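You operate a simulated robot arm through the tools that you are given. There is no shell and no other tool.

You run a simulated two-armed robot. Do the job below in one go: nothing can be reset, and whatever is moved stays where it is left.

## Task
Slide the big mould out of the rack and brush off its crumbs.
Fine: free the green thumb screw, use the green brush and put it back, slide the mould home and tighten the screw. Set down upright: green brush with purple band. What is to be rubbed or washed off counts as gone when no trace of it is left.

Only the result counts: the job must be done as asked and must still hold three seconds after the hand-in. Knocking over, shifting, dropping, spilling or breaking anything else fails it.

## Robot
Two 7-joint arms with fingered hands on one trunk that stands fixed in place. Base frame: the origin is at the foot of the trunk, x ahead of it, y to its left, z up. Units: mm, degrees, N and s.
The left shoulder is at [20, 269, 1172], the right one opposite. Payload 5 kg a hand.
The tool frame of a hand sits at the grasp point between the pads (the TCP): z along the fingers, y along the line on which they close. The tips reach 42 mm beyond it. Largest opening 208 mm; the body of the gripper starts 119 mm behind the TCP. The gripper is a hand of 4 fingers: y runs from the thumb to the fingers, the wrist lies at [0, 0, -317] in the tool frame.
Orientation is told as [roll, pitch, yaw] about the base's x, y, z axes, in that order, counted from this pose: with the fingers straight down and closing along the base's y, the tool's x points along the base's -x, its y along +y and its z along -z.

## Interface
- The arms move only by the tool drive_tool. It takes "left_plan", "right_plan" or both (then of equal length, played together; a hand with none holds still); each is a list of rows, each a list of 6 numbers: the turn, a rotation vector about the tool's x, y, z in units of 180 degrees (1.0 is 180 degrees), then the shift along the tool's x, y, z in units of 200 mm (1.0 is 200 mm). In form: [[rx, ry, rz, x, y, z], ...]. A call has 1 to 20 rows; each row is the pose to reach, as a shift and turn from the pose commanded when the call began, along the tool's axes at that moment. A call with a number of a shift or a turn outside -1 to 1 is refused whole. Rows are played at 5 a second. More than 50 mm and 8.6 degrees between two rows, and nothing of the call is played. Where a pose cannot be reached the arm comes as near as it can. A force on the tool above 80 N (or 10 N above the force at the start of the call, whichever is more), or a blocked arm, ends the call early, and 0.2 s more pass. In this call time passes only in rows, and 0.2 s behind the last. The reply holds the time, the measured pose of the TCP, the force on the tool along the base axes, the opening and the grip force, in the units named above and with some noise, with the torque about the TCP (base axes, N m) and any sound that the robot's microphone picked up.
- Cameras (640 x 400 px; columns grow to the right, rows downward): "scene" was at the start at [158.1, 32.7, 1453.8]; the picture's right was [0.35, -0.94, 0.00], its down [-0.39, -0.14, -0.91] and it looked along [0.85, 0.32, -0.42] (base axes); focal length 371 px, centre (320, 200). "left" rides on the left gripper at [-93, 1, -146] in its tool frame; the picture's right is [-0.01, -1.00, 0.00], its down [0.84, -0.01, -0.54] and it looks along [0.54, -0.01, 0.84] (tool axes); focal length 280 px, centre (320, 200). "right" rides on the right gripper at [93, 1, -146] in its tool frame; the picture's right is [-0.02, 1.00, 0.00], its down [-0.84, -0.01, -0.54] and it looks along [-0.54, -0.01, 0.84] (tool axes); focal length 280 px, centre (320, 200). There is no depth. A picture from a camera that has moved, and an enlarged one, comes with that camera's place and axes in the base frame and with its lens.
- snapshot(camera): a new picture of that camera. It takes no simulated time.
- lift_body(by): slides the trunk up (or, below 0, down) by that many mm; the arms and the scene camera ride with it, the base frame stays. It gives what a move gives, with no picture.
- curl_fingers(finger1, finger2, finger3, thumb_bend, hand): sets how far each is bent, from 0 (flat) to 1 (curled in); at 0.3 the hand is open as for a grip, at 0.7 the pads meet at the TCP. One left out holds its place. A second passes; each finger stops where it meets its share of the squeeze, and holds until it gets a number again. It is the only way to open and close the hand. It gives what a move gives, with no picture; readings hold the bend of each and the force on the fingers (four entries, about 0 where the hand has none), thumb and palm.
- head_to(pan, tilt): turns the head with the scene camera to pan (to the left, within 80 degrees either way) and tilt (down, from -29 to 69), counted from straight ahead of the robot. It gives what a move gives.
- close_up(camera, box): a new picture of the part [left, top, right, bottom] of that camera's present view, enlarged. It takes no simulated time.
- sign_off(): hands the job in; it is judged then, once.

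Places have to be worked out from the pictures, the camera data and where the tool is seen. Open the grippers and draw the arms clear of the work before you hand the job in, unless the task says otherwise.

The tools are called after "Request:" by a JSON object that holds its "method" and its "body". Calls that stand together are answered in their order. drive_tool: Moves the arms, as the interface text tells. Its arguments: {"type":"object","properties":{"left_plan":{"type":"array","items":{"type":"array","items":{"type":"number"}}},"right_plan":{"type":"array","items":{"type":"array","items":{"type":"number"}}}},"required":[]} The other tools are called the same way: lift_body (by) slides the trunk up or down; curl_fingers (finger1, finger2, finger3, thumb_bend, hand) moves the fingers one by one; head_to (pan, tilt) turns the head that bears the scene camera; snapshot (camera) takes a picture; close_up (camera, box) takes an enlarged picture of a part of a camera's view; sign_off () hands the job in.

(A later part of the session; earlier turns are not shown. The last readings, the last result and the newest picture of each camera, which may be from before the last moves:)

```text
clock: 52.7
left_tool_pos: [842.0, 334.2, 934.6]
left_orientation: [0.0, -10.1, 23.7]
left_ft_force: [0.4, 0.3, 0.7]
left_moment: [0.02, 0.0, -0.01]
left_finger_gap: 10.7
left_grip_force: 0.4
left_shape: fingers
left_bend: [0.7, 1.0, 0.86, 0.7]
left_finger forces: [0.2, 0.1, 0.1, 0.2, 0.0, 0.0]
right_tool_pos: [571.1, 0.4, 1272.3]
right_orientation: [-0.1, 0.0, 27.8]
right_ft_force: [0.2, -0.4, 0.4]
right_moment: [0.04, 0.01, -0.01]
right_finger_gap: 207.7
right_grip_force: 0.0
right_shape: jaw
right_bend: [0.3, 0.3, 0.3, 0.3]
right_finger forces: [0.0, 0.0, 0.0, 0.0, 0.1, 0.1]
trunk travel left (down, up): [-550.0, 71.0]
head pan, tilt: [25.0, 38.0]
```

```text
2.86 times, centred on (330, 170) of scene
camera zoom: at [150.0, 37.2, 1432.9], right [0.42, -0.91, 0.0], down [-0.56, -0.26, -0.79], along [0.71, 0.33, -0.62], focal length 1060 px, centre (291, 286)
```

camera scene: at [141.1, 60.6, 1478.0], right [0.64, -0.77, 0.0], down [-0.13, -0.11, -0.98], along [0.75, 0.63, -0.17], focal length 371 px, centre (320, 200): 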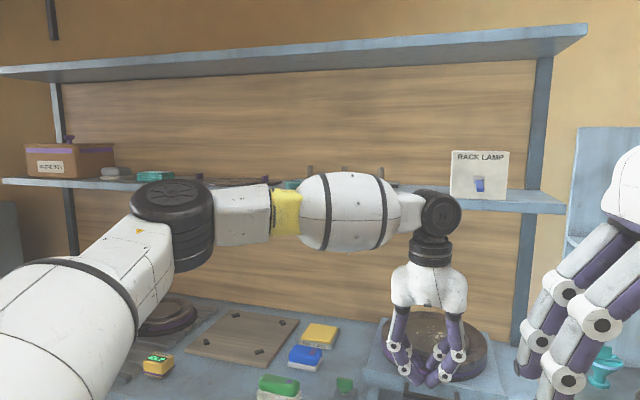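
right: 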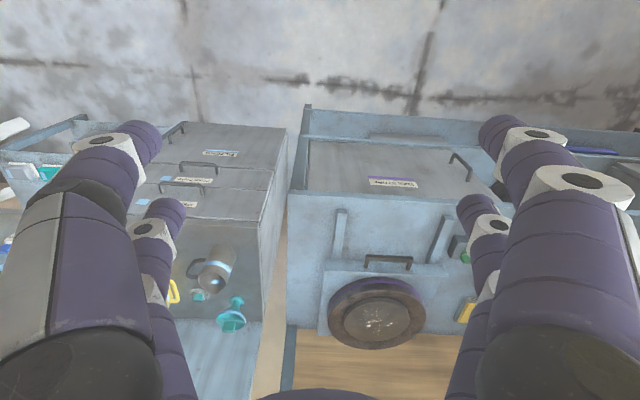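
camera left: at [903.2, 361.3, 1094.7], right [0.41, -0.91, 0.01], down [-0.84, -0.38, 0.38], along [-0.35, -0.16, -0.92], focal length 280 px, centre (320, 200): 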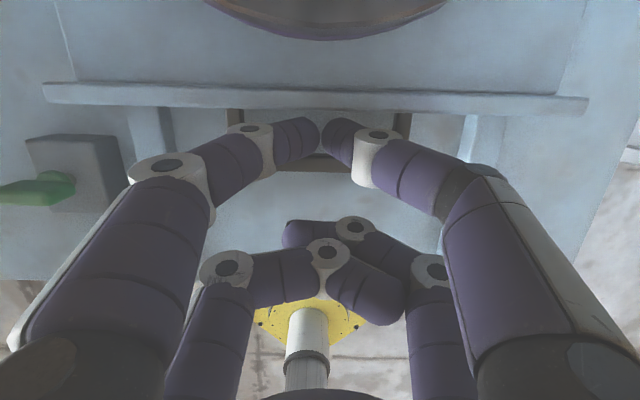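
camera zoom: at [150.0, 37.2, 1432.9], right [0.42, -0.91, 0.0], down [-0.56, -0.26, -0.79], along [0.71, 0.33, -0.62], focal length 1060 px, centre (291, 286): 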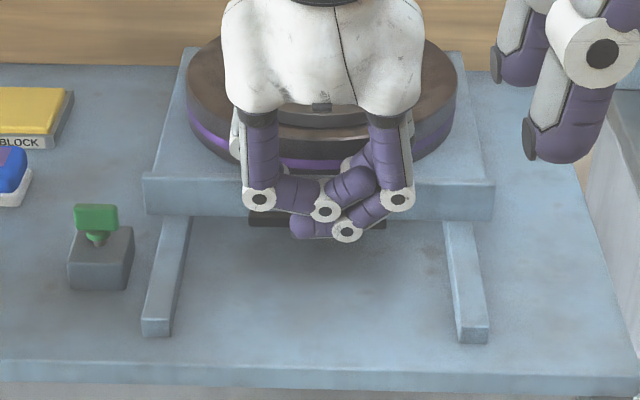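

No contact forces; the pair sits behind the bar. I pull gently along the rails by 40 mm and watch the force.

Request:
{"method": "drive_tool", "body": {"left_plan": [[0, 0, 0, 0.0394, 0, -0.0069], [0, 0, 0, 0.0788, 0, -0.0139], [0, 0, 0, 0.1182, 0, -0.0208], [0, 0, 0, 0.1576, 0, -0.0278], [0, 0, 0, 0.197, 0, -0.0347]]}}

Request:
{"method": "close_up", "body": {"camera": "scene", "box": [220, 100, 440, 240]}}

```text
clock: 53.9
left_tool_pos: [807.2, 317.3, 933.3]
left_orientation: [-0.1, -9.9, 23.8]
left_ft_force: [-0.3, -0.3, 0.6]
left_moment: [0.04, 0.0, 0.01]
left_finger_gap: 10.6
left_grip_force: 0.0
left_shape: fingers
left_bend: [0.7, 1.0, 0.86, 0.7]
left_finger forces: [0.1, 0.0, 0.0, 0.0, 0.0, 0.1]
right_tool_pos: [571.5, -1.1, 1272.7]
right_orientation: [0.0, 0.1, 27.8]
right_ft_force: [0.9, -0.3, -0.1]
right_moment: [0.01, -0.04, 0.02]
right_finger_gap: 207.7
right_grip_force: 0.2
right_shape: jaw
right_bend: [0.3, 0.3, 0.3, 0.3]
right_finger forces: [0.1, 0.0, 0.0, 0.0, 0.0, 0.0]
trunk travel left (down, up): [-550.0, 71.0]
head pan, tilt: [25.0, 38.0]
```

```text
2.86 times, centred on (330, 170) of scene
camera zoom: at [149.7, 37.0, 1433.0], right [0.42, -0.91, 0.0], down [-0.56, -0.26, -0.79], along [0.71, 0.33, -0.62], focal length 1060 px, centre (291, 286)
```

zoom: 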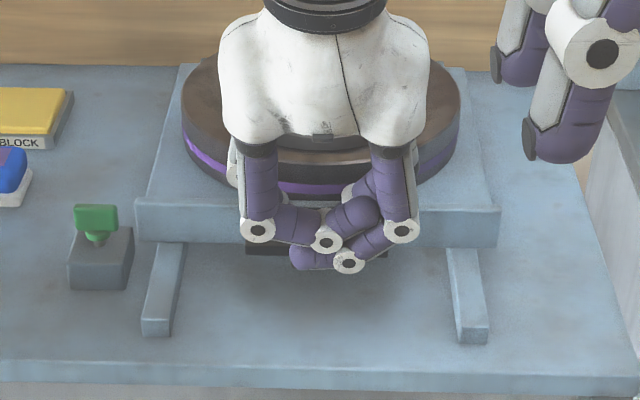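

The tray slides freely. I pull on by another 80 mm.

Request:
{"method": "drive_tool", "body": {"left_plan": [[0, 0, 0, 0.0492, 0, -0.0087], [0, 0, 0, 0.0985, 0, -0.0174], [0, 0, 0, 0.1477, 0, -0.026], [0, 0, 0, 0.197, 0, -0.0347], [0, 0, 0, 0.2462, 0, -0.0434], [0, 0, 0, 0.2955, 0, -0.0521], [0, 0, 0, 0.3447, 0, -0.0608], [0, 0, 0, 0.3939, 0, -0.0695]]}}

Request:
{"method": "snapshot", "body": {"camera": "scene"}}

```text
clock: 55.7
left_tool_pos: [731.9, 286.5, 932.3]
left_orientation: [0.0, -9.8, 23.5]
left_ft_force: [-0.7, -0.1, -0.6]
left_moment: [0.03, -0.01, 0.0]
left_finger_gap: 11.0
left_grip_force: 0.1
left_shape: fingers
left_bend: [0.7, 1.0, 0.86, 0.7]
left_finger forces: [0.0, 0.0, 0.1, 0.0, 0.0, 0.0]
right_tool_pos: [570.8, -0.5, 1273.4]
right_orientation: [0.1, 0.0, 28.0]
right_ft_force: [0.6, -0.3, 0.4]
right_moment: [-0.01, 0.03, 0.02]
right_finger_gap: 207.8
right_grip_force: 0.1
right_shape: jaw
right_bend: [0.3, 0.3, 0.3, 0.3]
right_finger forces: [0.0, 0.0, 0.0, 0.1, 0.0, 0.0]
trunk travel left (down, up): [-550.0, 71.0]
head pan, tilt: [25.0, 38.0]
```

```text
taken
camera scene: at [149.7, 37.0, 1433.0], right [0.42, -0.91, 0.0], down [-0.56, -0.26, -0.79], along [0.71, 0.33, -0.62], focal length 371 px, centre (320, 200)
```

scene: 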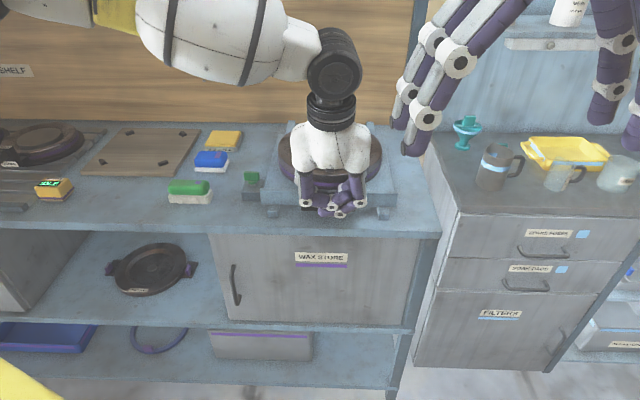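

Tray is out about 112 mm with no resistance. I pull on in small steps until a stop is felt.

Request:
{"method": "drive_tool", "body": {"left_plan": [[0, 0, 0, 0.0492, 0, -0.0087], [0, 0, 0, 0.0985, 0, -0.0174], [0, 0, 0, 0.1477, 0, -0.026], [0, 0, 0, 0.197, 0, -0.0347], [0, 0, 0, 0.2462, 0, -0.0434]]}}

Request:
{"method": "snapshot", "body": {"camera": "scene"}}

Request:
{"method": "snapshot", "body": {"camera": "left"}}

```text
clock: 56.9
left_tool_pos: [702.9, 285.9, 945.3]
left_orientation: [-0.3, -9.1, 22.9]
left_ft_force: [-0.8, 0.8, 0.0]
left_moment: [0.03, -0.01, -0.01]
left_finger_gap: 10.3
left_grip_force: 0.0
left_shape: fingers
left_bend: [0.7, 1.0, 0.86, 0.7]
left_finger forces: [0.0, 0.1, 0.0, 0.1, 0.1, 0.1]
left hand out of reach, approached as far as the arm can: row 1, 2, 3, 4, 5
right_tool_pos: [570.1, -0.0, 1273.1]
right_orientation: [0.1, 0.1, 27.9]
right_ft_force: [-1.0, 0.2, 0.9]
right_moment: [-0.01, 0.0, -0.01]
right_finger_gap: 208.0
right_grip_force: 0.1
right_shape: jaw
right_bend: [0.3, 0.3, 0.3, 0.3]
right_finger forces: [0.1, 0.1, 0.0, 0.0, 0.1, 0.0]
trunk travel left (down, up): [-550.0, 71.0]
head pan, tilt: [25.0, 38.0]
```

```text
taken
camera scene: at [149.8, 37.0, 1433.0], right [0.42, -0.91, 0.0], down [-0.56, -0.26, -0.79], along [0.71, 0.33, -0.62], focal length 371 px, centre (320, 200)
```

scene: 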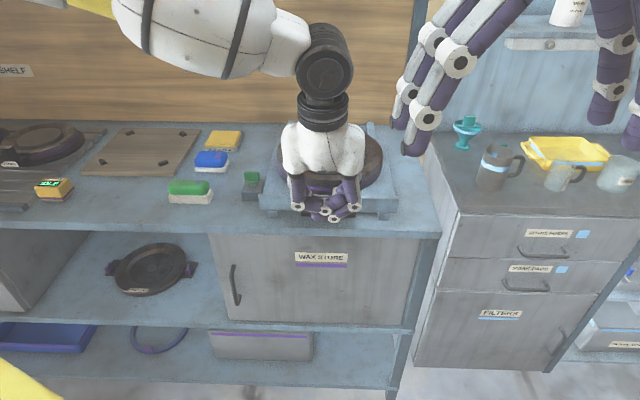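

```text
taken
camera left: at [764.9, 314.7, 1103.8], right [0.4, -0.92, 0.01], down [-0.84, -0.36, 0.4], along [-0.36, -0.17, -0.92], focal length 280 px, centre (320, 200)
```

left: 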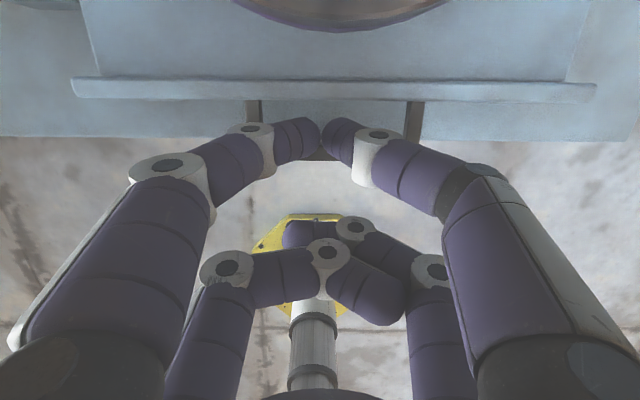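

The arm hit another joint limit (tool roll against the forearm), but the tray is out about 135 mm. I look at the mould's present place.

Request:
{"method": "close_up", "body": {"camera": "scene", "box": [220, 100, 440, 240]}}

Request:
{"method": "snapshot", "body": {"camera": "right"}}

```text
2.86 times, centred on (330, 170) of scene
camera zoom: at [149.8, 37.0, 1433.0], right [0.42, -0.91, 0.0], down [-0.56, -0.26, -0.79], along [0.71, 0.33, -0.62], focal length 1060 px, centre (291, 286)
```

zoom: 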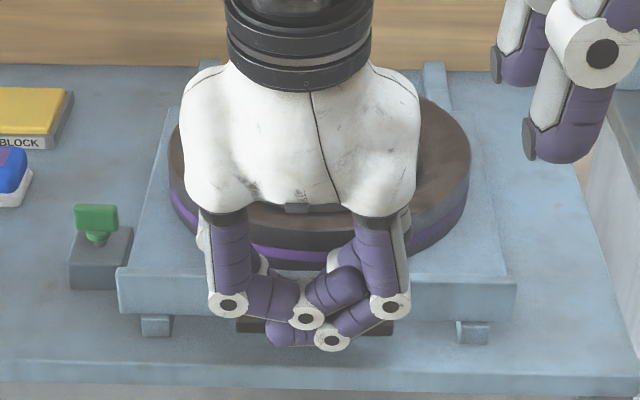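

```text
taken
camera right: at [486.5, -42.6, 1418.4], right [-0.45, 0.89, 0.0], down [0.75, 0.38, 0.54], along [0.48, 0.24, -0.84], focal length 280 px, centre (320, 200)
```

right: 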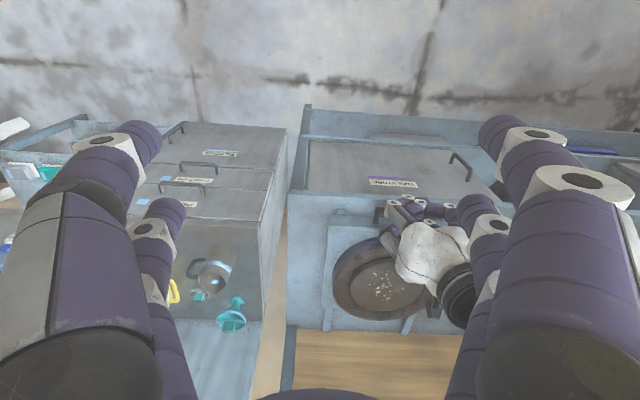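

The tray's face is now about 150 mm out, nearly at the rail ends, and the mould's plate centre is about (905, 362), z about 940. I lift the hook straight up out of the handle.

Request:
{"method": "drive_tool", "body": {"left_plan": [[0, 0, 0, -0.0119, 0, -0.074], [0, 0, 0, -0.0316, 0, -0.197], [0, 0, 0, -0.0553, 0, -0.345], [0, 0, 0, -0.079, 0, -0.493], [0, 0, 0, -0.1, 0, -0.65]]}}

Request:
{"method": "snapshot", "body": {"camera": "scene"}}

Request:
{"method": "snapshot", "body": {"camera": "left"}}

```text
clock: 58.1
left_tool_pos: [697.2, 285.5, 1073.8]
left_orientation: [0.0, -9.9, 23.7]
left_ft_force: [-0.5, -0.3, -0.3]
left_moment: [0.06, -0.08, 0.02]
left_finger_gap: 10.5
left_grip_force: 0.0
left_shape: fingers
left_bend: [0.7, 1.0, 0.86, 0.7]
left_finger forces: [0.0, 0.0, 0.1, 0.0, 0.0, 0.0]
left hand out of reach, approached as far as the arm can: row 1
right_tool_pos: [571.0, -0.3, 1273.2]
right_orientation: [0.0, -0.1, 27.8]
right_ft_force: [-0.7, -0.6, 0.6]
right_moment: [0.06, -0.12, 0.04]
right_finger_gap: 207.7
right_grip_force: 0.1
right_shape: jaw
right_bend: [0.3, 0.3, 0.3, 0.3]
right_finger forces: [0.0, 0.1, 0.0, 0.0, 0.0, 0.1]
trunk travel left (down, up): [-550.0, 71.0]
head pan, tilt: [25.0, 38.0]
```

```text
taken
camera scene: at [149.1, 36.8, 1433.1], right [0.42, -0.91, 0.0], down [-0.56, -0.26, -0.79], along [0.71, 0.33, -0.61], focal length 371 px, centre (320, 200)
```

scene: 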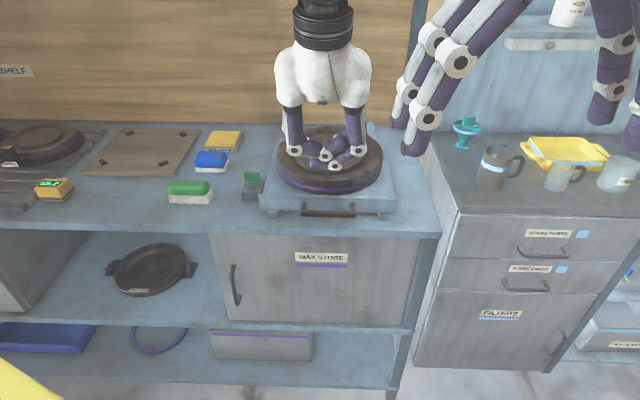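

```text
taken
camera left: at [757.7, 313.7, 1234.4], right [0.41, -0.91, 0.0], down [-0.84, -0.38, 0.38], along [-0.35, -0.16, -0.92], focal length 280 px, centre (320, 200)
```

left: 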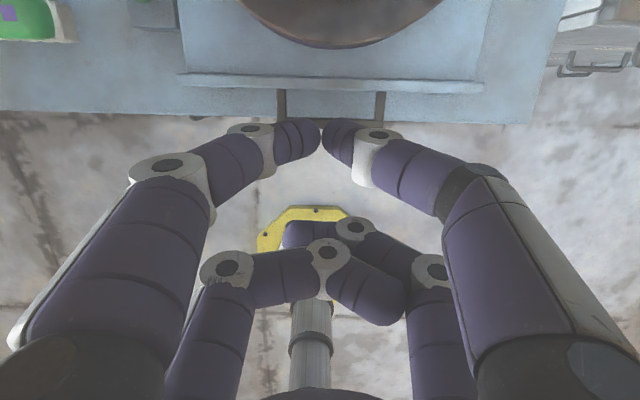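

The hand is clear of the handle and the tray stayed out. I level the tool and move left toward the brush area.

Request:
{"method": "drive_tool", "body": {"left_plan": [[0, 0.0275, 0, 0, 0.15, 0], [0, 0.055, 0, 0, 0.35, 0], [0, 0.055, 0, 0, 0.55, 0], [0, 0.055, 0, 0, 0.75, 0]]}}

Request:
{"method": "curl_fingers", "body": {"hand": "left", "finger3": 0.5, "finger1": 0.5, "thumb_bend": 0.5}}

Request:
{"method": "curl_fingers", "body": {"hand": "left", "finger2": 0.5}}

```text
clock: 59.1
left_tool_pos: [637.8, 423.3, 1069.2]
left_orientation: [0.0, -0.1, 23.6]
left_ft_force: [0.3, 1.0, -1.1]
left_moment: [-0.1, 0.03, -0.03]
left_finger_gap: 10.3
left_grip_force: 0.0
left_shape: fingers
left_bend: [0.7, 1.0, 0.86, 0.7]
left_finger forces: [0.1, 0.0, 0.0, 0.1, 0.0, 0.1]
right_tool_pos: [570.3, 1.2, 1274.1]
right_orientation: [0.1, -0.1, 27.9]
right_ft_force: [-0.1, 0.6, -0.5]
right_moment: [-0.14, 0.0, 0.0]
right_finger_gap: 208.1
right_grip_force: 0.0
right_shape: jaw
right_bend: [0.3, 0.3, 0.3, 0.3]
right_finger forces: [0.0, 0.0, 0.1, 0.0, 0.1, 0.0]
trunk travel left (down, up): [-550.0, 71.0]
head pan, tilt: [25.0, 38.0]
```

```text
clock: 60.1
left_tool_pos: [638.8, 422.5, 1070.6]
left_orientation: [-0.1, -0.2, 23.7]
left_ft_force: [-0.7, -0.2, 0.7]
left_moment: [0.04, 0.01, -0.02]
left_finger_gap: 112.6
left_grip_force: 0.1
left_shape: fingers
left_bend: [0.5, 1.0, 0.5, 0.5]
left_finger forces: [0.0, 0.0, 0.0, 0.1, 0.0, 0.0]
right_tool_pos: [569.8, -0.6, 1274.0]
right_orientation: [0.0, 0.0, 27.8]
right_ft_force: [0.3, 0.7, 0.4]
right_moment: [0.06, 0.03, 0.0]
right_finger_gap: 207.9
right_grip_force: 0.1
right_shape: jaw
right_bend: [0.3, 0.3, 0.3, 0.3]
right_finger forces: [0.0, 0.1, 0.0, 0.1, 0.0, 0.0]
trunk travel left (down, up): [-550.0, 71.0]
head pan, tilt: [25.0, 38.0]
```

```text
clock: 61.1
left_tool_pos: [638.0, 422.4, 1068.9]
left_orientation: [-0.1, -0.2, 23.6]
left_ft_force: [0.5, -0.4, 0.6]
left_moment: [-0.01, 0.03, 0.0]
left_finger_gap: 112.4
left_grip_force: 0.0
left_shape: fingers
left_bend: [0.5, 0.5, 0.5, 0.5]
left_finger forces: [0.0, 0.1, 0.0, 0.1, 0.0, 0.0]
right_tool_pos: [571.2, -0.3, 1273.9]
right_orientation: [0.0, 0.0, 27.9]
right_ft_force: [-0.1, 0.2, -0.1]
right_moment: [0.01, 0.0, 0.0]
right_finger_gap: 208.0
right_grip_force: 0.0
right_shape: jaw
right_bend: [0.3, 0.3, 0.3, 0.3]
right_finger forces: [0.1, 0.0, 0.0, 0.0, 0.1, 0.0]
trunk travel left (down, up): [-550.0, 71.0]
head pan, tilt: [25.0, 38.0]
```

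Now I move over the green brush while turning to yaw −66°, staying high, and look down at it.

Request:
{"method": "drive_tool", "body": {"left_plan": [[0, 0, 0.0454, -0.0557, 0.0821, 0], [0, 0, 0.0908, -0.1114, 0.1643, 0], [0, 0, 0.1362, -0.1671, 0.2464, 0], [0, 0, 0.1816, -0.2229, 0.3285, 0], [0, 0, 0.227, -0.2786, 0.4107, 0], [0, 0, 0.2724, -0.3343, 0.4928, 0], [0, 0, 0.3178, -0.39, 0.5749, 0], [0, 0, 0.3632, -0.4458, 0.6571, 0], [0, 0, 0.4086, -0.5015, 0.7392, 0], [0, 0, 0.454, -0.5572, 0.8214, 0], [0, 0, 0.4994, -0.613, 0.9035, 0.02]]}}

Request:
{"method": "snapshot", "body": {"camera": "left"}}

Request:
{"method": "snapshot", "body": {"camera": "scene"}}

```text
clock: 63.5
left_tool_pos: [677.6, 641.2, 1067.5]
left_orientation: [0.1, -0.1, -66.3]
left_ft_force: [-0.2, 0.3, -1.4]
left_moment: [-0.11, 0.01, 0.0]
left_finger_gap: 112.5
left_grip_force: 0.0
left_shape: fingers
left_bend: [0.5, 0.5, 0.5, 0.5]
left_finger forces: [0.0, 0.1, 0.0, 0.0, 0.1, 0.1]
right_tool_pos: [571.0, 0.9, 1272.2]
right_orientation: [0.0, 0.1, 27.9]
right_ft_force: [-0.5, 1.6, -0.5]
right_moment: [-0.14, 0.01, 0.02]
right_finger_gap: 207.9
right_grip_force: 0.1
right_shape: jaw
right_bend: [0.3, 0.3, 0.3, 0.3]
right_finger forces: [0.0, 0.1, 0.0, 0.0, 0.1, 0.0]
trunk travel left (down, up): [-550.0, 71.0]
head pan, tilt: [25.0, 38.0]
```

```text
taken
camera left: at [716.2, 555.9, 1213.6], right [-0.91, -0.41, 0.0], down [-0.35, 0.77, 0.54], along [-0.22, 0.49, -0.84], focal length 280 px, centre (320, 200)
```

left: 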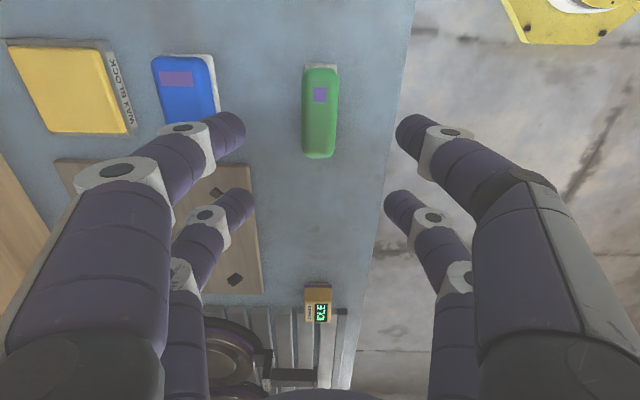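

```text
taken
camera scene: at [150.0, 38.0, 1432.9], right [0.42, -0.91, 0.0], down [-0.56, -0.26, -0.79], along [0.71, 0.33, -0.62], focal length 371 px, centre (320, 200)
```

scene: 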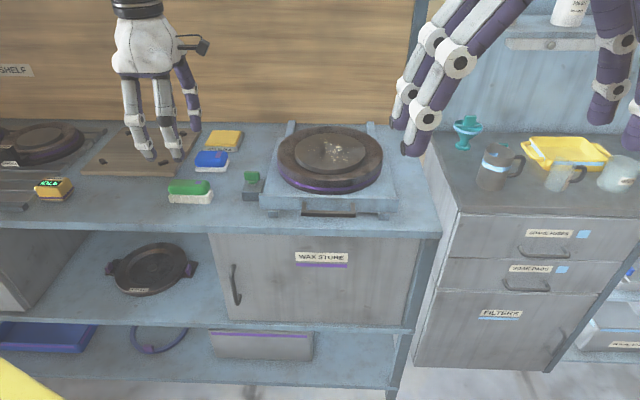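

Both the brush and the pulled-out mould are in view. I zoom in on each to fix their positions.

Request:
{"method": "close_up", "body": {"camera": "left", "box": [240, 50, 400, 170]}}

Request:
{"method": "close_up", "body": {"camera": "scene", "box": [250, 105, 410, 225]}}

Request:
{"method": "close_up", "body": {"camera": "scene", "box": [140, 110, 280, 215]}}

Request:
{"method": "close_up", "body": {"camera": "right", "box": [300, 170, 480, 350]}}

```text
3.33 times, centred on (320, 110) of left
camera zoom: at [716.2, 555.9, 1213.6], right [-0.91, -0.41, 0.0], down [-0.35, 0.77, 0.54], along [-0.22, 0.49, -0.84], focal length 935 px, centre (320, 500)
```

zoom: 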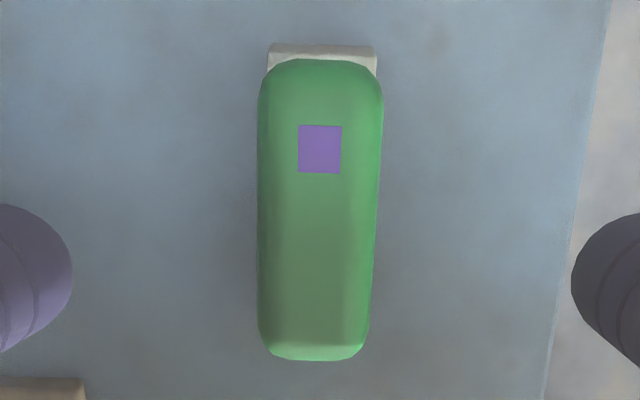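

```text
3.33 times, centred on (330, 165) of scene
camera zoom: at [150.0, 38.0, 1432.9], right [0.42, -0.91, 0.0], down [-0.56, -0.26, -0.79], along [0.71, 0.33, -0.62], focal length 1236 px, centre (287, 317)
```

zoom: 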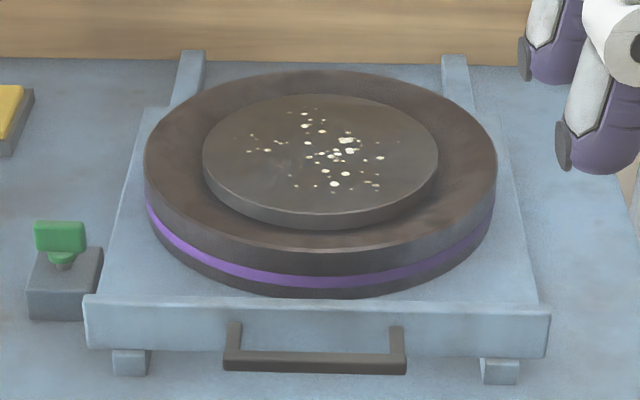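

```text
3.81 times, centred on (210, 162) of scene
camera zoom: at [150.0, 38.0, 1432.9], right [0.42, -0.91, 0.0], down [-0.56, -0.26, -0.79], along [0.71, 0.33, -0.62], focal length 1413 px, centre (739, 343)
```

zoom: 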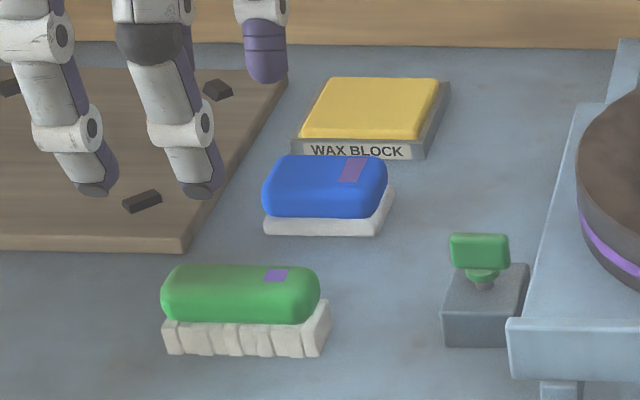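

```text
2.22 times, centred on (390, 260) of right
camera zoom: at [486.7, -41.3, 1418.2], right [-0.45, 0.89, 0.0], down [0.75, 0.38, 0.54], along [0.48, 0.24, -0.84], focal length 623 px, centre (164, 67)
```

zoom: 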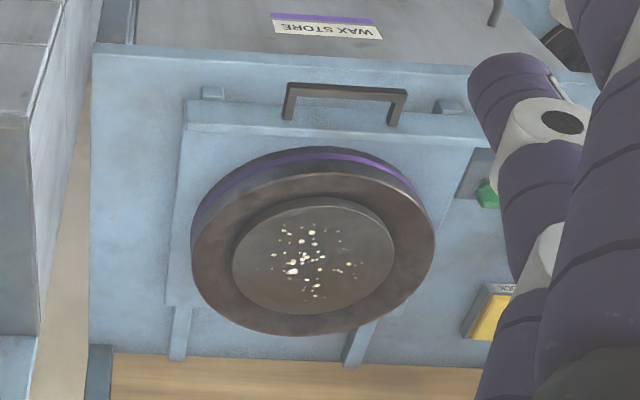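

Triangulating: plate centre about (911, 365, 943), radius 90 mm, crumbs up to 75 mm beyond the centre. That is far out, so the brush must be held with the tool tilted about 27° forward. I test in the air first whether that pose can be reached over the far edge of the plate.

Request:
{"method": "drive_tool", "body": {"left_plan": [[-0.0375, 0, 0, -0.225, 0, 0], [-0.075, 0, 0, -0.45, 0, 0], [-0.1125, 0, 0, -0.675, 0, 0], [-0.15, 0, 0, -0.9, 0, 0]]}}

Request:
{"method": "drive_tool", "body": {"left_plan": [[0, 0, 0, -0.166, 0.112, 0.087], [0, 0, 0, -0.332, 0.224, 0.175], [0, 0, 0, -0.498, 0.336, 0.262], [0, 0, 0, -0.664, 0.449, 0.35], [0, 0, 0, -0.83, 0.5607, 0.437]]}}

Request:
{"method": "snapshot", "body": {"camera": "scene"}}

Request:
{"method": "snapshot", "body": {"camera": "left"}}

```text
clock: 64.5
left_tool_pos: [752.7, 474.5, 1070.2]
left_orientation: [27.3, -0.1, -66.2]
left_ft_force: [-0.7, -0.2, 0.9]
left_moment: [0.09, 0.06, 0.03]
left_finger_gap: 112.8
left_grip_force: 0.0
left_shape: fingers
left_bend: [0.5, 0.5, 0.5, 0.5]
left_finger forces: [0.0, 0.1, 0.0, 0.1, 0.1, 0.1]
right_tool_pos: [572.6, -2.9, 1273.2]
right_orientation: [0.1, 0.0, 27.8]
right_ft_force: [0.8, -2.0, -0.2]
right_moment: [0.21, 0.06, 0.0]
right_finger_gap: 207.7
right_grip_force: 0.3
right_shape: jaw
right_bend: [0.3, 0.3, 0.3, 0.3]
right_finger forces: [0.0, 0.0, 0.0, 0.1, 0.1, 0.1]
trunk travel left (down, up): [-550.0, 71.0]
head pan, tilt: [25.0, 38.0]
```

```text
clock: 65.7
left_tool_pos: [943.2, 380.9, 1039.5]
left_orientation: [26.9, 0.1, -66.1]
left_ft_force: [-0.2, -0.5, -3.6]
left_moment: [0.16, -0.11, 0.05]
left_finger_gap: 113.0
left_grip_force: 0.1
left_shape: fingers
left_bend: [0.5, 0.5, 0.5, 0.5]
left_finger forces: [0.0, 0.1, 0.0, 0.0, 0.0, 0.0]
right_tool_pos: [573.3, -0.4, 1272.0]
right_orientation: [0.1, 0.0, 27.8]
right_ft_force: [0.3, -0.8, 1.1]
right_moment: [0.08, 0.1, 0.0]
right_finger_gap: 207.8
right_grip_force: 0.1
right_shape: jaw
right_bend: [0.3, 0.3, 0.3, 0.3]
right_finger forces: [0.0, 0.1, 0.0, 0.0, 0.1, 0.0]
trunk travel left (down, up): [-550.0, 71.0]
head pan, tilt: [25.0, 38.0]
```

```text
taken
camera scene: at [151.4, 37.2, 1432.3], right [0.42, -0.91, 0.0], down [-0.56, -0.26, -0.79], along [0.71, 0.33, -0.62], focal length 371 px, centre (320, 200)
```

scene: 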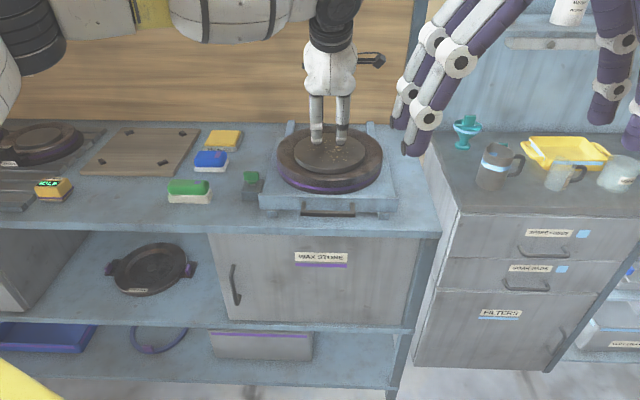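

```text
taken
camera left: at [922.2, 268.3, 1170.5], right [-0.81, -0.37, -0.45], down [-0.57, 0.67, 0.48], along [0.12, 0.64, -0.75], focal length 280 px, centre (320, 200)
```

left: 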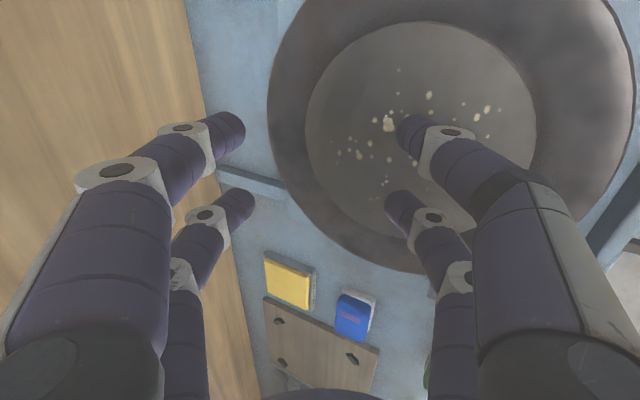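

The tilted pose over the far edge is reachable. But gripping the brush at such a tilt is awkward, and the tray may come out further, so I first try pulling it more using this tilted pose, with finger1/finger2 hooking behind the bar and thumb/finger3 curled away.

Request:
{"method": "drive_tool", "body": {"left_plan": [[0, 0, 0, 0, -0.2, -0.102], [0, 0, 0, 0, -0.4, -0.204], [0, 0, 0, 0, -0.6, -0.306], [0, 0, 0, 0, -0.802, -0.4086]]}}

Request:
{"method": "curl_fingers", "body": {"hand": "left", "finger3": 1.0, "thumb_bend": 1.0}}

Request:
{"method": "drive_tool", "body": {"left_plan": [[0, 0, 0, 0, -0.2, -0.06], [0, 0, 0, 0, -0.4, -0.1], [0, 0, 0, 0, -0.61, -0.092]]}}

Request:
{"method": "snapshot", "body": {"camera": "left"}}

Request:
{"method": "snapshot", "body": {"camera": "scene"}}

```text
clock: 66.7
left_tool_pos: [778.1, 306.9, 1042.2]
left_orientation: [27.1, -0.1, -66.3]
left_ft_force: [-0.6, -0.6, 0.0]
left_moment: [0.0, -0.03, 0.03]
left_finger_gap: 113.0
left_grip_force: 0.1
left_shape: fingers
left_bend: [0.5, 0.5, 0.5, 0.5]
left_finger forces: [0.0, 0.1, 0.0, 0.0, 0.0, 0.0]
right_tool_pos: [571.1, -0.2, 1274.2]
right_orientation: [0.0, 0.0, 27.9]
right_ft_force: [-0.5, 0.0, 0.5]
right_moment: [0.0, -0.02, 0.01]
right_finger_gap: 208.0
right_grip_force: 0.0
right_shape: jaw
right_bend: [0.3, 0.3, 0.3, 0.3]
right_finger forces: [0.1, 0.0, 0.1, 0.0, 0.0, 0.0]
trunk travel left (down, up): [-550.0, 71.0]
head pan, tilt: [25.0, 38.0]
```

```text
clock: 67.7
left_tool_pos: [778.4, 305.8, 1041.2]
left_orientation: [27.1, -0.1, -66.2]
left_ft_force: [0.0, 0.3, 0.2]
left_moment: [0.01, 0.0, -0.01]
left_finger_gap: 62.6
left_grip_force: 0.1
left_shape: fingers
left_bend: [0.5, 0.5, 1.0, 1.0]
left_finger forces: [0.0, 0.0, 0.0, 0.1, 0.0, 0.0]
right_tool_pos: [570.5, -0.4, 1272.8]
right_orientation: [0.0, 0.0, 27.8]
right_ft_force: [-1.2, 0.1, -0.6]
right_moment: [0.02, 0.01, -0.01]
right_finger_gap: 207.9
right_grip_force: 0.1
right_shape: jaw
right_bend: [0.3, 0.3, 0.3, 0.3]
right_finger forces: [0.0, 0.1, 0.0, 0.1, 0.1, 0.0]
trunk travel left (down, up): [-550.0, 71.0]
head pan, tilt: [25.0, 38.0]
```

```text
clock: 68.5
left_tool_pos: [671.2, 261.6, 1004.4]
left_orientation: [27.1, -0.2, -66.2]
left_ft_force: [0.1, -0.2, 0.3]
left_moment: [0.02, 0.02, 0.03]
left_finger_gap: 62.6
left_grip_force: 0.0
left_shape: fingers
left_bend: [0.5, 0.5, 1.0, 1.0]
left_finger forces: [0.0, 0.1, 0.0, 0.0, 0.0, 0.1]
right_tool_pos: [570.7, -0.9, 1272.5]
right_orientation: [0.0, 0.0, 27.9]
right_ft_force: [-0.3, 0.5, 0.3]
right_moment: [0.03, 0.01, -0.03]
right_finger_gap: 207.9
right_grip_force: 0.1
right_shape: jaw
right_bend: [0.3, 0.3, 0.3, 0.3]
right_finger forces: [0.0, 0.1, 0.0, 0.0, 0.1, 0.0]
trunk travel left (down, up): [-550.0, 71.0]
head pan, tilt: [25.0, 38.0]
```

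```text
taken
camera left: at [648.9, 148.4, 1135.4], right [-0.81, -0.37, -0.46], down [-0.58, 0.67, 0.47], along [0.13, 0.64, -0.75], focal length 280 px, centre (320, 200)
```

left: 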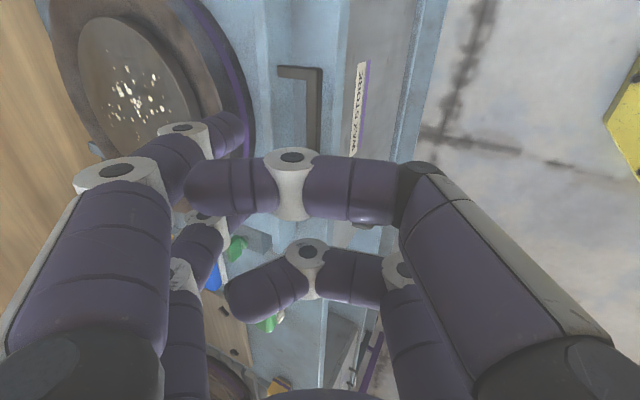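

```text
taken
camera scene: at [149.9, 37.0, 1433.0], right [0.42, -0.91, 0.0], down [-0.56, -0.26, -0.79], along [0.71, 0.33, -0.62], focal length 371 px, centre (320, 200)
```

scene: 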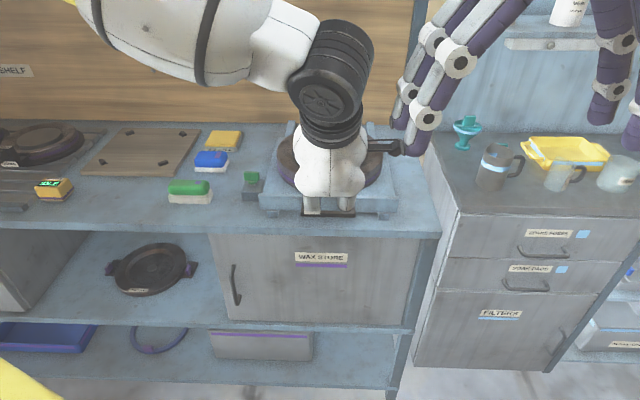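

The bar is about 56 mm ahead of the TCP and the finger1/finger2 tips about 77 mm ahead, i.e. 21 mm behind the bar. I go down to z 940 and check once before hooking.

Request:
{"method": "drive_tool", "body": {"left_plan": [[0, 0, 0, 0, -0.05, 0.098], [0, 0, 0, 0, -0.1, 0.196], [0, 0, 0, 0, -0.147, 0.288]]}}

Request:
{"method": "close_up", "body": {"camera": "left", "box": [120, 20, 380, 180]}}

Request:
{"method": "close_up", "body": {"camera": "scene", "box": [250, 130, 410, 240]}}

```text
clock: 69.3
left_tool_pos: [673.3, 260.3, 937.2]
left_orientation: [27.1, -0.1, -66.1]
left_ft_force: [-0.2, 1.5, -0.7]
left_moment: [0.01, 0.05, -0.04]
left_finger_gap: 62.8
left_grip_force: 0.0
left_shape: fingers
left_bend: [0.5, 0.5, 1.0, 1.0]
left_finger forces: [0.0, 0.0, 0.0, 0.1, 0.1, 0.0]
right_tool_pos: [571.4, 0.2, 1273.7]
right_orientation: [0.0, 0.0, 27.8]
right_ft_force: [0.2, 0.1, 0.2]
right_moment: [-0.03, 0.08, 0.0]
right_finger_gap: 207.7
right_grip_force: 0.0
right_shape: jaw
right_bend: [0.3, 0.3, 0.3, 0.3]
right_finger forces: [0.1, 0.1, 0.0, 0.1, 0.0, 0.0]
trunk travel left (down, up): [-550.0, 71.0]
head pan, tilt: [25.0, 38.0]
```

```text
2.46 times, centred on (250, 100) of left
camera zoom: at [650.8, 147.5, 1068.8], right [-0.81, -0.37, -0.46], down [-0.57, 0.67, 0.47], along [0.13, 0.64, -0.75], focal length 690 px, centre (492, 446)
```

zoom: 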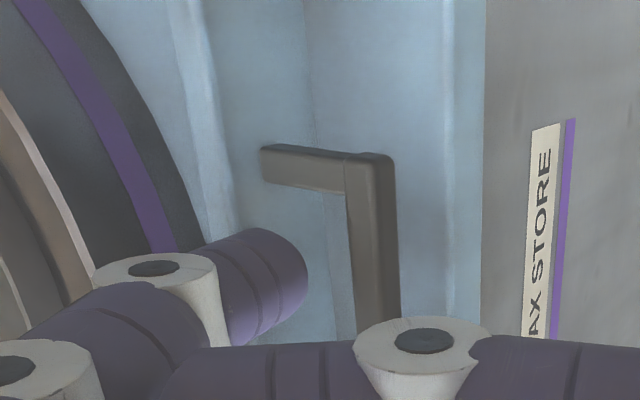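

```text
3.64 times, centred on (330, 185) of scene
camera zoom: at [150.6, 37.4, 1432.8], right [0.42, -0.91, 0.0], down [-0.56, -0.26, -0.79], along [0.71, 0.33, -0.62], focal length 1349 px, centre (284, 254)
```

zoom: 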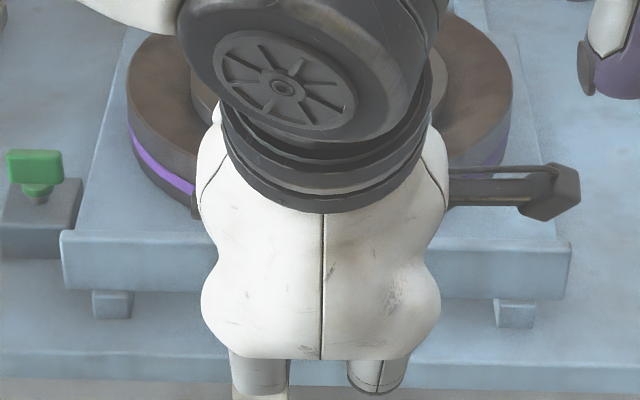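

The finger1 tip lies between the tray face and the bar. I go down the remaining 31 mm to hook behind the bar.

Request:
{"method": "drive_tool", "body": {"left_plan": [[0, 0, 0, 0, -0.025, 0.049], [0, 0, 0, 0, -0.05, 0.098], [0, 0, 0, 0, -0.0705, 0.138]]}}

Request:
{"method": "close_up", "body": {"camera": "left", "box": [120, 20, 380, 180]}}

```text
clock: 70.1
left_tool_pos: [675.1, 258.7, 907.5]
left_orientation: [27.0, -0.1, -66.2]
left_ft_force: [1.1, 0.5, -0.1]
left_moment: [-0.03, 0.02, -0.02]
left_finger_gap: 63.0
left_grip_force: 0.2
left_shape: fingers
left_bend: [0.5, 0.5, 1.0, 1.0]
left_finger forces: [0.3, 0.5, 0.0, 0.1, 0.0, 0.0]
right_tool_pos: [572.1, 0.0, 1273.1]
right_orientation: [0.1, -0.1, 27.8]
right_ft_force: [-0.1, -0.4, -0.3]
right_moment: [-0.01, 0.03, -0.02]
right_finger_gap: 208.1
right_grip_force: 0.0
right_shape: jaw
right_bend: [0.3, 0.3, 0.3, 0.3]
right_finger forces: [0.0, 0.1, 0.0, 0.0, 0.1, 0.0]
trunk travel left (down, up): [-550.0, 71.0]
head pan, tilt: [25.0, 38.0]
```

```text
2.46 times, centred on (250, 100) of left
camera zoom: at [652.0, 146.9, 1038.2], right [-0.81, -0.37, -0.46], down [-0.57, 0.67, 0.47], along [0.13, 0.64, -0.75], focal length 690 px, centre (492, 446)
```

zoom: 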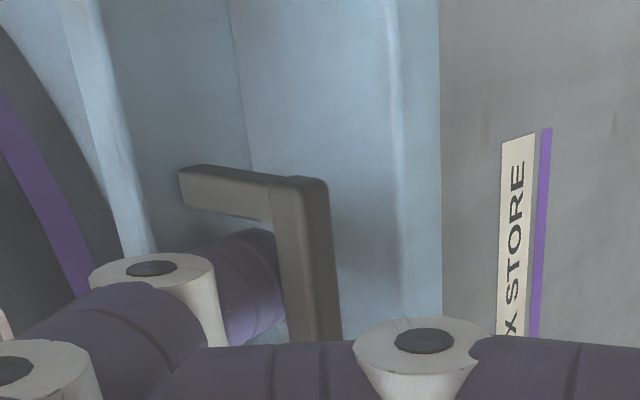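

Finger1 is hooked behind the bar. I pull another 40 mm along the rails.

Request:
{"method": "drive_tool", "body": {"left_plan": [[0, 0, 0, 0, -0.0446, -0.0227], [0, 0, 0, 0, -0.0891, -0.0454], [0, 0, 0, 0, -0.1337, -0.0681], [0, 0, 0, 0, -0.1782, -0.0908]]}}

Request:
{"method": "close_up", "body": {"camera": "left", "box": [120, 20, 380, 180]}}

Request:
{"method": "close_up", "body": {"camera": "scene", "box": [230, 110, 430, 260]}}

```text
clock: 71.1
left_tool_pos: [638.7, 242.4, 908.7]
left_orientation: [27.0, -0.1, -66.2]
left_ft_force: [-0.6, -0.7, 0.0]
left_moment: [0.0, -0.03, 0.03]
left_finger_gap: 62.9
left_grip_force: 0.0
left_shape: fingers
left_bend: [0.5, 0.5, 1.0, 1.0]
left_finger forces: [0.0, 0.0, 0.0, 0.0, 0.1, 0.0]
right_tool_pos: [571.3, -1.1, 1273.4]
right_orientation: [0.0, 0.0, 27.9]
right_ft_force: [-0.3, 0.4, 0.1]
right_moment: [0.01, -0.05, 0.01]
right_finger_gap: 208.1
right_grip_force: 0.0
right_shape: jaw
right_bend: [0.3, 0.3, 0.3, 0.3]
right_finger forces: [0.1, 0.1, 0.0, 0.0, 0.0, 0.0]
trunk travel left (down, up): [-550.0, 71.0]
head pan, tilt: [25.0, 38.0]
```

```text
2.46 times, centred on (250, 100) of left
camera zoom: at [616.0, 130.6, 1039.8], right [-0.81, -0.37, -0.46], down [-0.57, 0.67, 0.47], along [0.13, 0.64, -0.75], focal length 690 px, centre (492, 446)
```

zoom: 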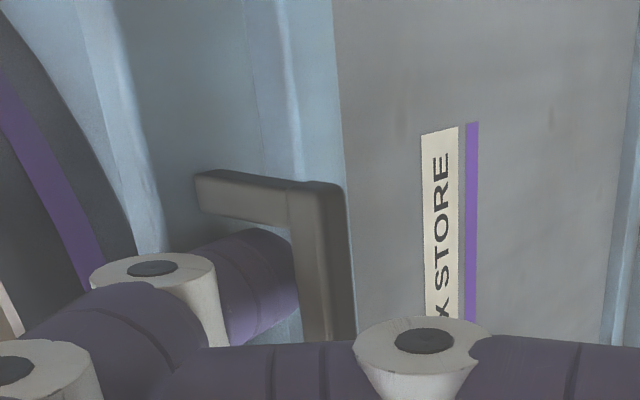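

```text
2.67 times, centred on (330, 185) of scene
camera zoom: at [149.8, 37.1, 1433.0], right [0.42, -0.91, 0.0], down [-0.56, -0.26, -0.79], along [0.71, 0.33, -0.62], focal length 989 px, centre (293, 240)
```

zoom: 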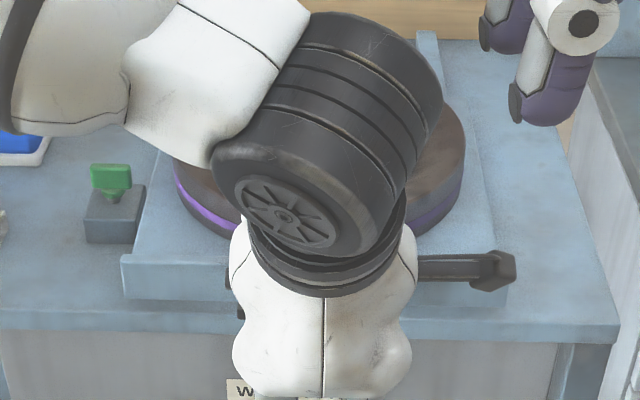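

It keeps coming freely. I pull another 40 mm, watching for the stop.

Request:
{"method": "drive_tool", "body": {"left_plan": [[0, 0, 0, 0, -0.0446, -0.0227], [0, 0, 0, 0, -0.0891, -0.0454], [0, 0, 0, 0, -0.1337, -0.0681], [0, 0, 0, 0, -0.1782, -0.0908]]}}

Request:
{"method": "close_up", "body": {"camera": "left", "box": [120, 20, 380, 180]}}

Request:
{"method": "close_up", "body": {"camera": "scene", "box": [230, 110, 430, 260]}}

```text
clock: 72.1
left_tool_pos: [600.0, 224.6, 907.9]
left_orientation: [27.1, -0.1, -66.2]
left_ft_force: [-2.0, -0.5, 2.1]
left_moment: [0.03, 0.0, -0.02]
left_finger_gap: 62.3
left_grip_force: 1.5
left_shape: fingers
left_bend: [0.51, 0.5, 1.0, 1.0]
left_finger forces: [1.8, 1.1, 0.1, 0.0, 0.0, 0.0]
right_tool_pos: [570.0, 0.5, 1273.3]
right_orientation: [0.0, 0.0, 27.9]
right_ft_force: [-0.5, -0.1, 0.1]
right_moment: [0.02, 0.04, 0.01]
right_finger_gap: 208.0
right_grip_force: 0.0
right_shape: jaw
right_bend: [0.3, 0.3, 0.3, 0.3]
right_finger forces: [0.0, 0.1, 0.0, 0.1, 0.0, 0.0]
trunk travel left (down, up): [-550.0, 71.0]
head pan, tilt: [25.0, 38.0]
```

```text
2.46 times, centred on (250, 100) of left
camera zoom: at [577.5, 113.2, 1038.9], right [-0.81, -0.37, -0.46], down [-0.57, 0.67, 0.47], along [0.13, 0.64, -0.75], focal length 690 px, centre (492, 446)
```

zoom: 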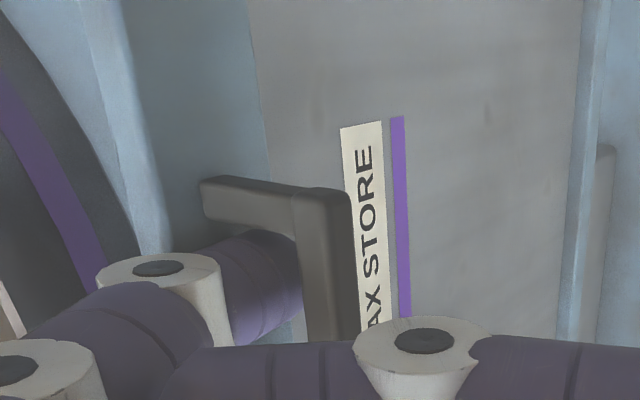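

```text
2.67 times, centred on (330, 185) of scene
camera zoom: at [149.8, 37.1, 1433.0], right [0.42, -0.91, 0.0], down [-0.56, -0.26, -0.79], along [0.71, 0.33, -0.62], focal length 989 px, centre (293, 240)
```

zoom: 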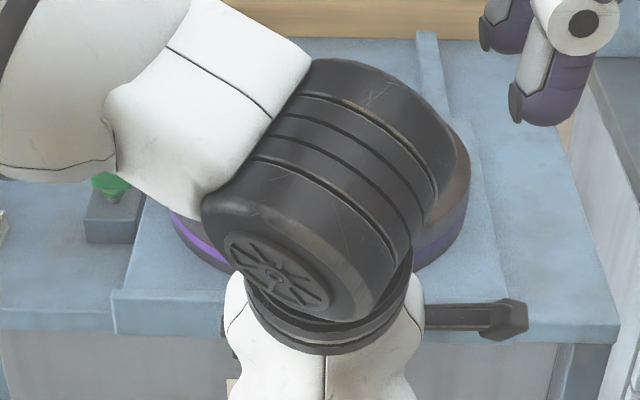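

Only 2 N so far; the tray is now out about 215 mm. I pull another 30 mm in small steps to look for the stop.

Request:
{"method": "drive_tool", "body": {"left_plan": [[0, 0, 0, 0, -0.0357, -0.0182], [0, 0, 0, 0, -0.0713, -0.0363], [0, 0, 0, 0, -0.107, -0.0545], [0, 0, 0, 0, -0.1337, -0.0681]]}}

Request:
{"method": "close_up", "body": {"camera": "left", "box": [120, 20, 380, 180]}}

Request:
{"method": "snapshot", "body": {"camera": "right"}}

```text
clock: 73.1
left_tool_pos: [575.1, 215.5, 907.9]
left_orientation: [27.1, -0.1, -66.2]
left_ft_force: [18.6, 4.8, -9.2]
left_moment: [-0.26, 0.6, -0.24]
left_finger_gap: 66.1
left_grip_force: 8.2
left_shape: fingers
left_bend: [0.46, 0.46, 1.0, 1.0]
left_finger forces: [8.4, 8.5, 0.0, 0.0, 0.0, 0.0]
right_tool_pos: [572.7, -0.4, 1271.6]
right_orientation: [-0.1, 0.0, 27.9]
right_ft_force: [-1.0, -0.2, 0.1]
right_moment: [-0.01, -0.02, -0.02]
right_finger_gap: 207.8
right_grip_force: 0.1
right_shape: jaw
right_bend: [0.3, 0.3, 0.3, 0.3]
right_finger forces: [0.0, 0.0, 0.0, 0.1, 0.0, 0.0]
trunk travel left (down, up): [-550.0, 71.0]
head pan, tilt: [25.0, 38.0]
```

```text
2.46 times, centred on (250, 100) of left
camera zoom: at [552.6, 103.0, 1039.4], right [-0.81, -0.37, -0.45], down [-0.57, 0.67, 0.47], along [0.13, 0.64, -0.76], focal length 690 px, centre (492, 446)
```

zoom: 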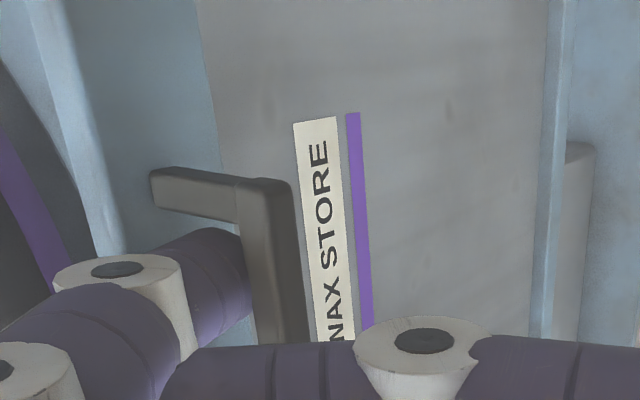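

```text
taken
camera right: at [488.0, -42.2, 1417.8], right [-0.45, 0.89, 0.0], down [0.75, 0.38, 0.54], along [0.48, 0.24, -0.84], focal length 280 px, centre (320, 200)
```

right: 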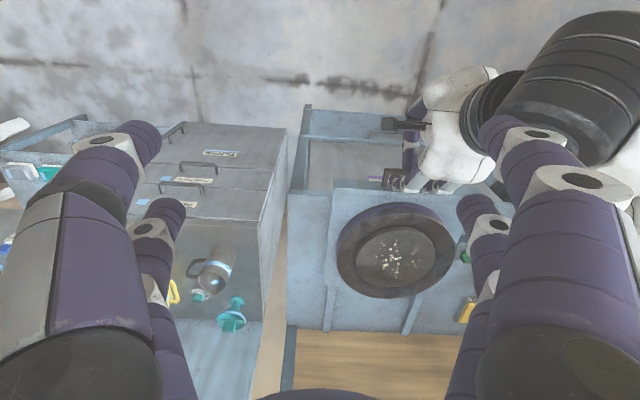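

The stop is reached (about 20 N, fingers gave way slightly): the tray is fully out, about 235 mm. I ease forward 13 mm and lift straight out of the handle.

Request:
{"method": "drive_tool", "body": {"left_plan": [[0, 0, 0, 0, 0.058, 0.0295], [0, 0, 0, 0, 0.0807, -0.015], [0, 0, 0, 0, 0.126, -0.104], [0, 0, 0, 0, 0.194, -0.238], [0, 0, 0, 0, 0.285, -0.416], [0, 0, 0, 0, 0.353, -0.55]]}}

Request:
{"method": "snapshot", "body": {"camera": "scene"}}

Request:
{"method": "close_up", "body": {"camera": "right", "box": [310, 170, 490, 320]}}

```text
clock: 74.5
left_tool_pos: [588.0, 217.4, 1035.8]
left_orientation: [27.1, 0.1, -66.1]
left_ft_force: [0.2, -0.1, 0.2]
left_moment: [0.01, -0.06, -0.03]
left_finger_gap: 62.9
left_grip_force: 0.1
left_shape: fingers
left_bend: [0.5, 0.5, 1.0, 1.0]
left_finger forces: [0.1, 0.0, 0.0, 0.0, 0.0, 0.1]
right_tool_pos: [570.6, -1.1, 1272.8]
right_orientation: [-0.1, 0.1, 27.8]
right_ft_force: [-1.1, -0.6, 0.0]
right_moment: [-0.03, -0.09, -0.02]
right_finger_gap: 207.8
right_grip_force: 0.1
right_shape: jaw
right_bend: [0.3, 0.3, 0.3, 0.3]
right_finger forces: [0.1, 0.0, 0.0, 0.0, 0.0, 0.1]
trunk travel left (down, up): [-550.0, 71.0]
head pan, tilt: [25.0, 38.0]
```

```text
taken
camera scene: at [149.3, 37.0, 1433.1], right [0.42, -0.91, 0.0], down [-0.56, -0.26, -0.79], along [0.71, 0.33, -0.62], focal length 371 px, centre (320, 200)
```

scene: 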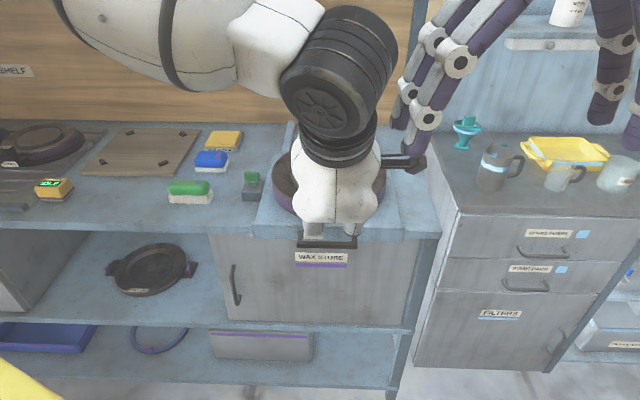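

```text
2.67 times, centred on (400, 245) of right
camera zoom: at [485.9, -42.7, 1418.7], right [-0.45, 0.89, 0.0], down [0.75, 0.38, 0.54], along [0.48, 0.25, -0.84], focal length 748 px, centre (107, 80)
```

zoom: 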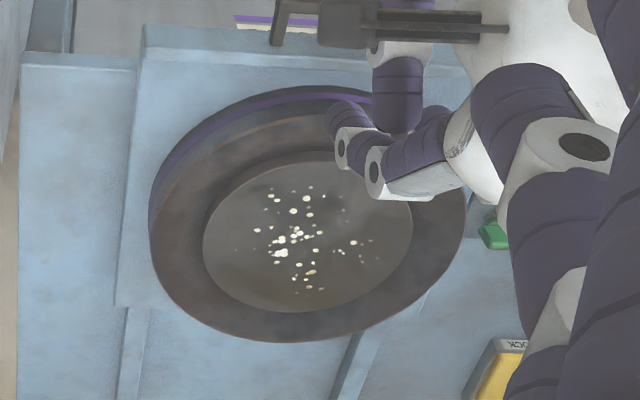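

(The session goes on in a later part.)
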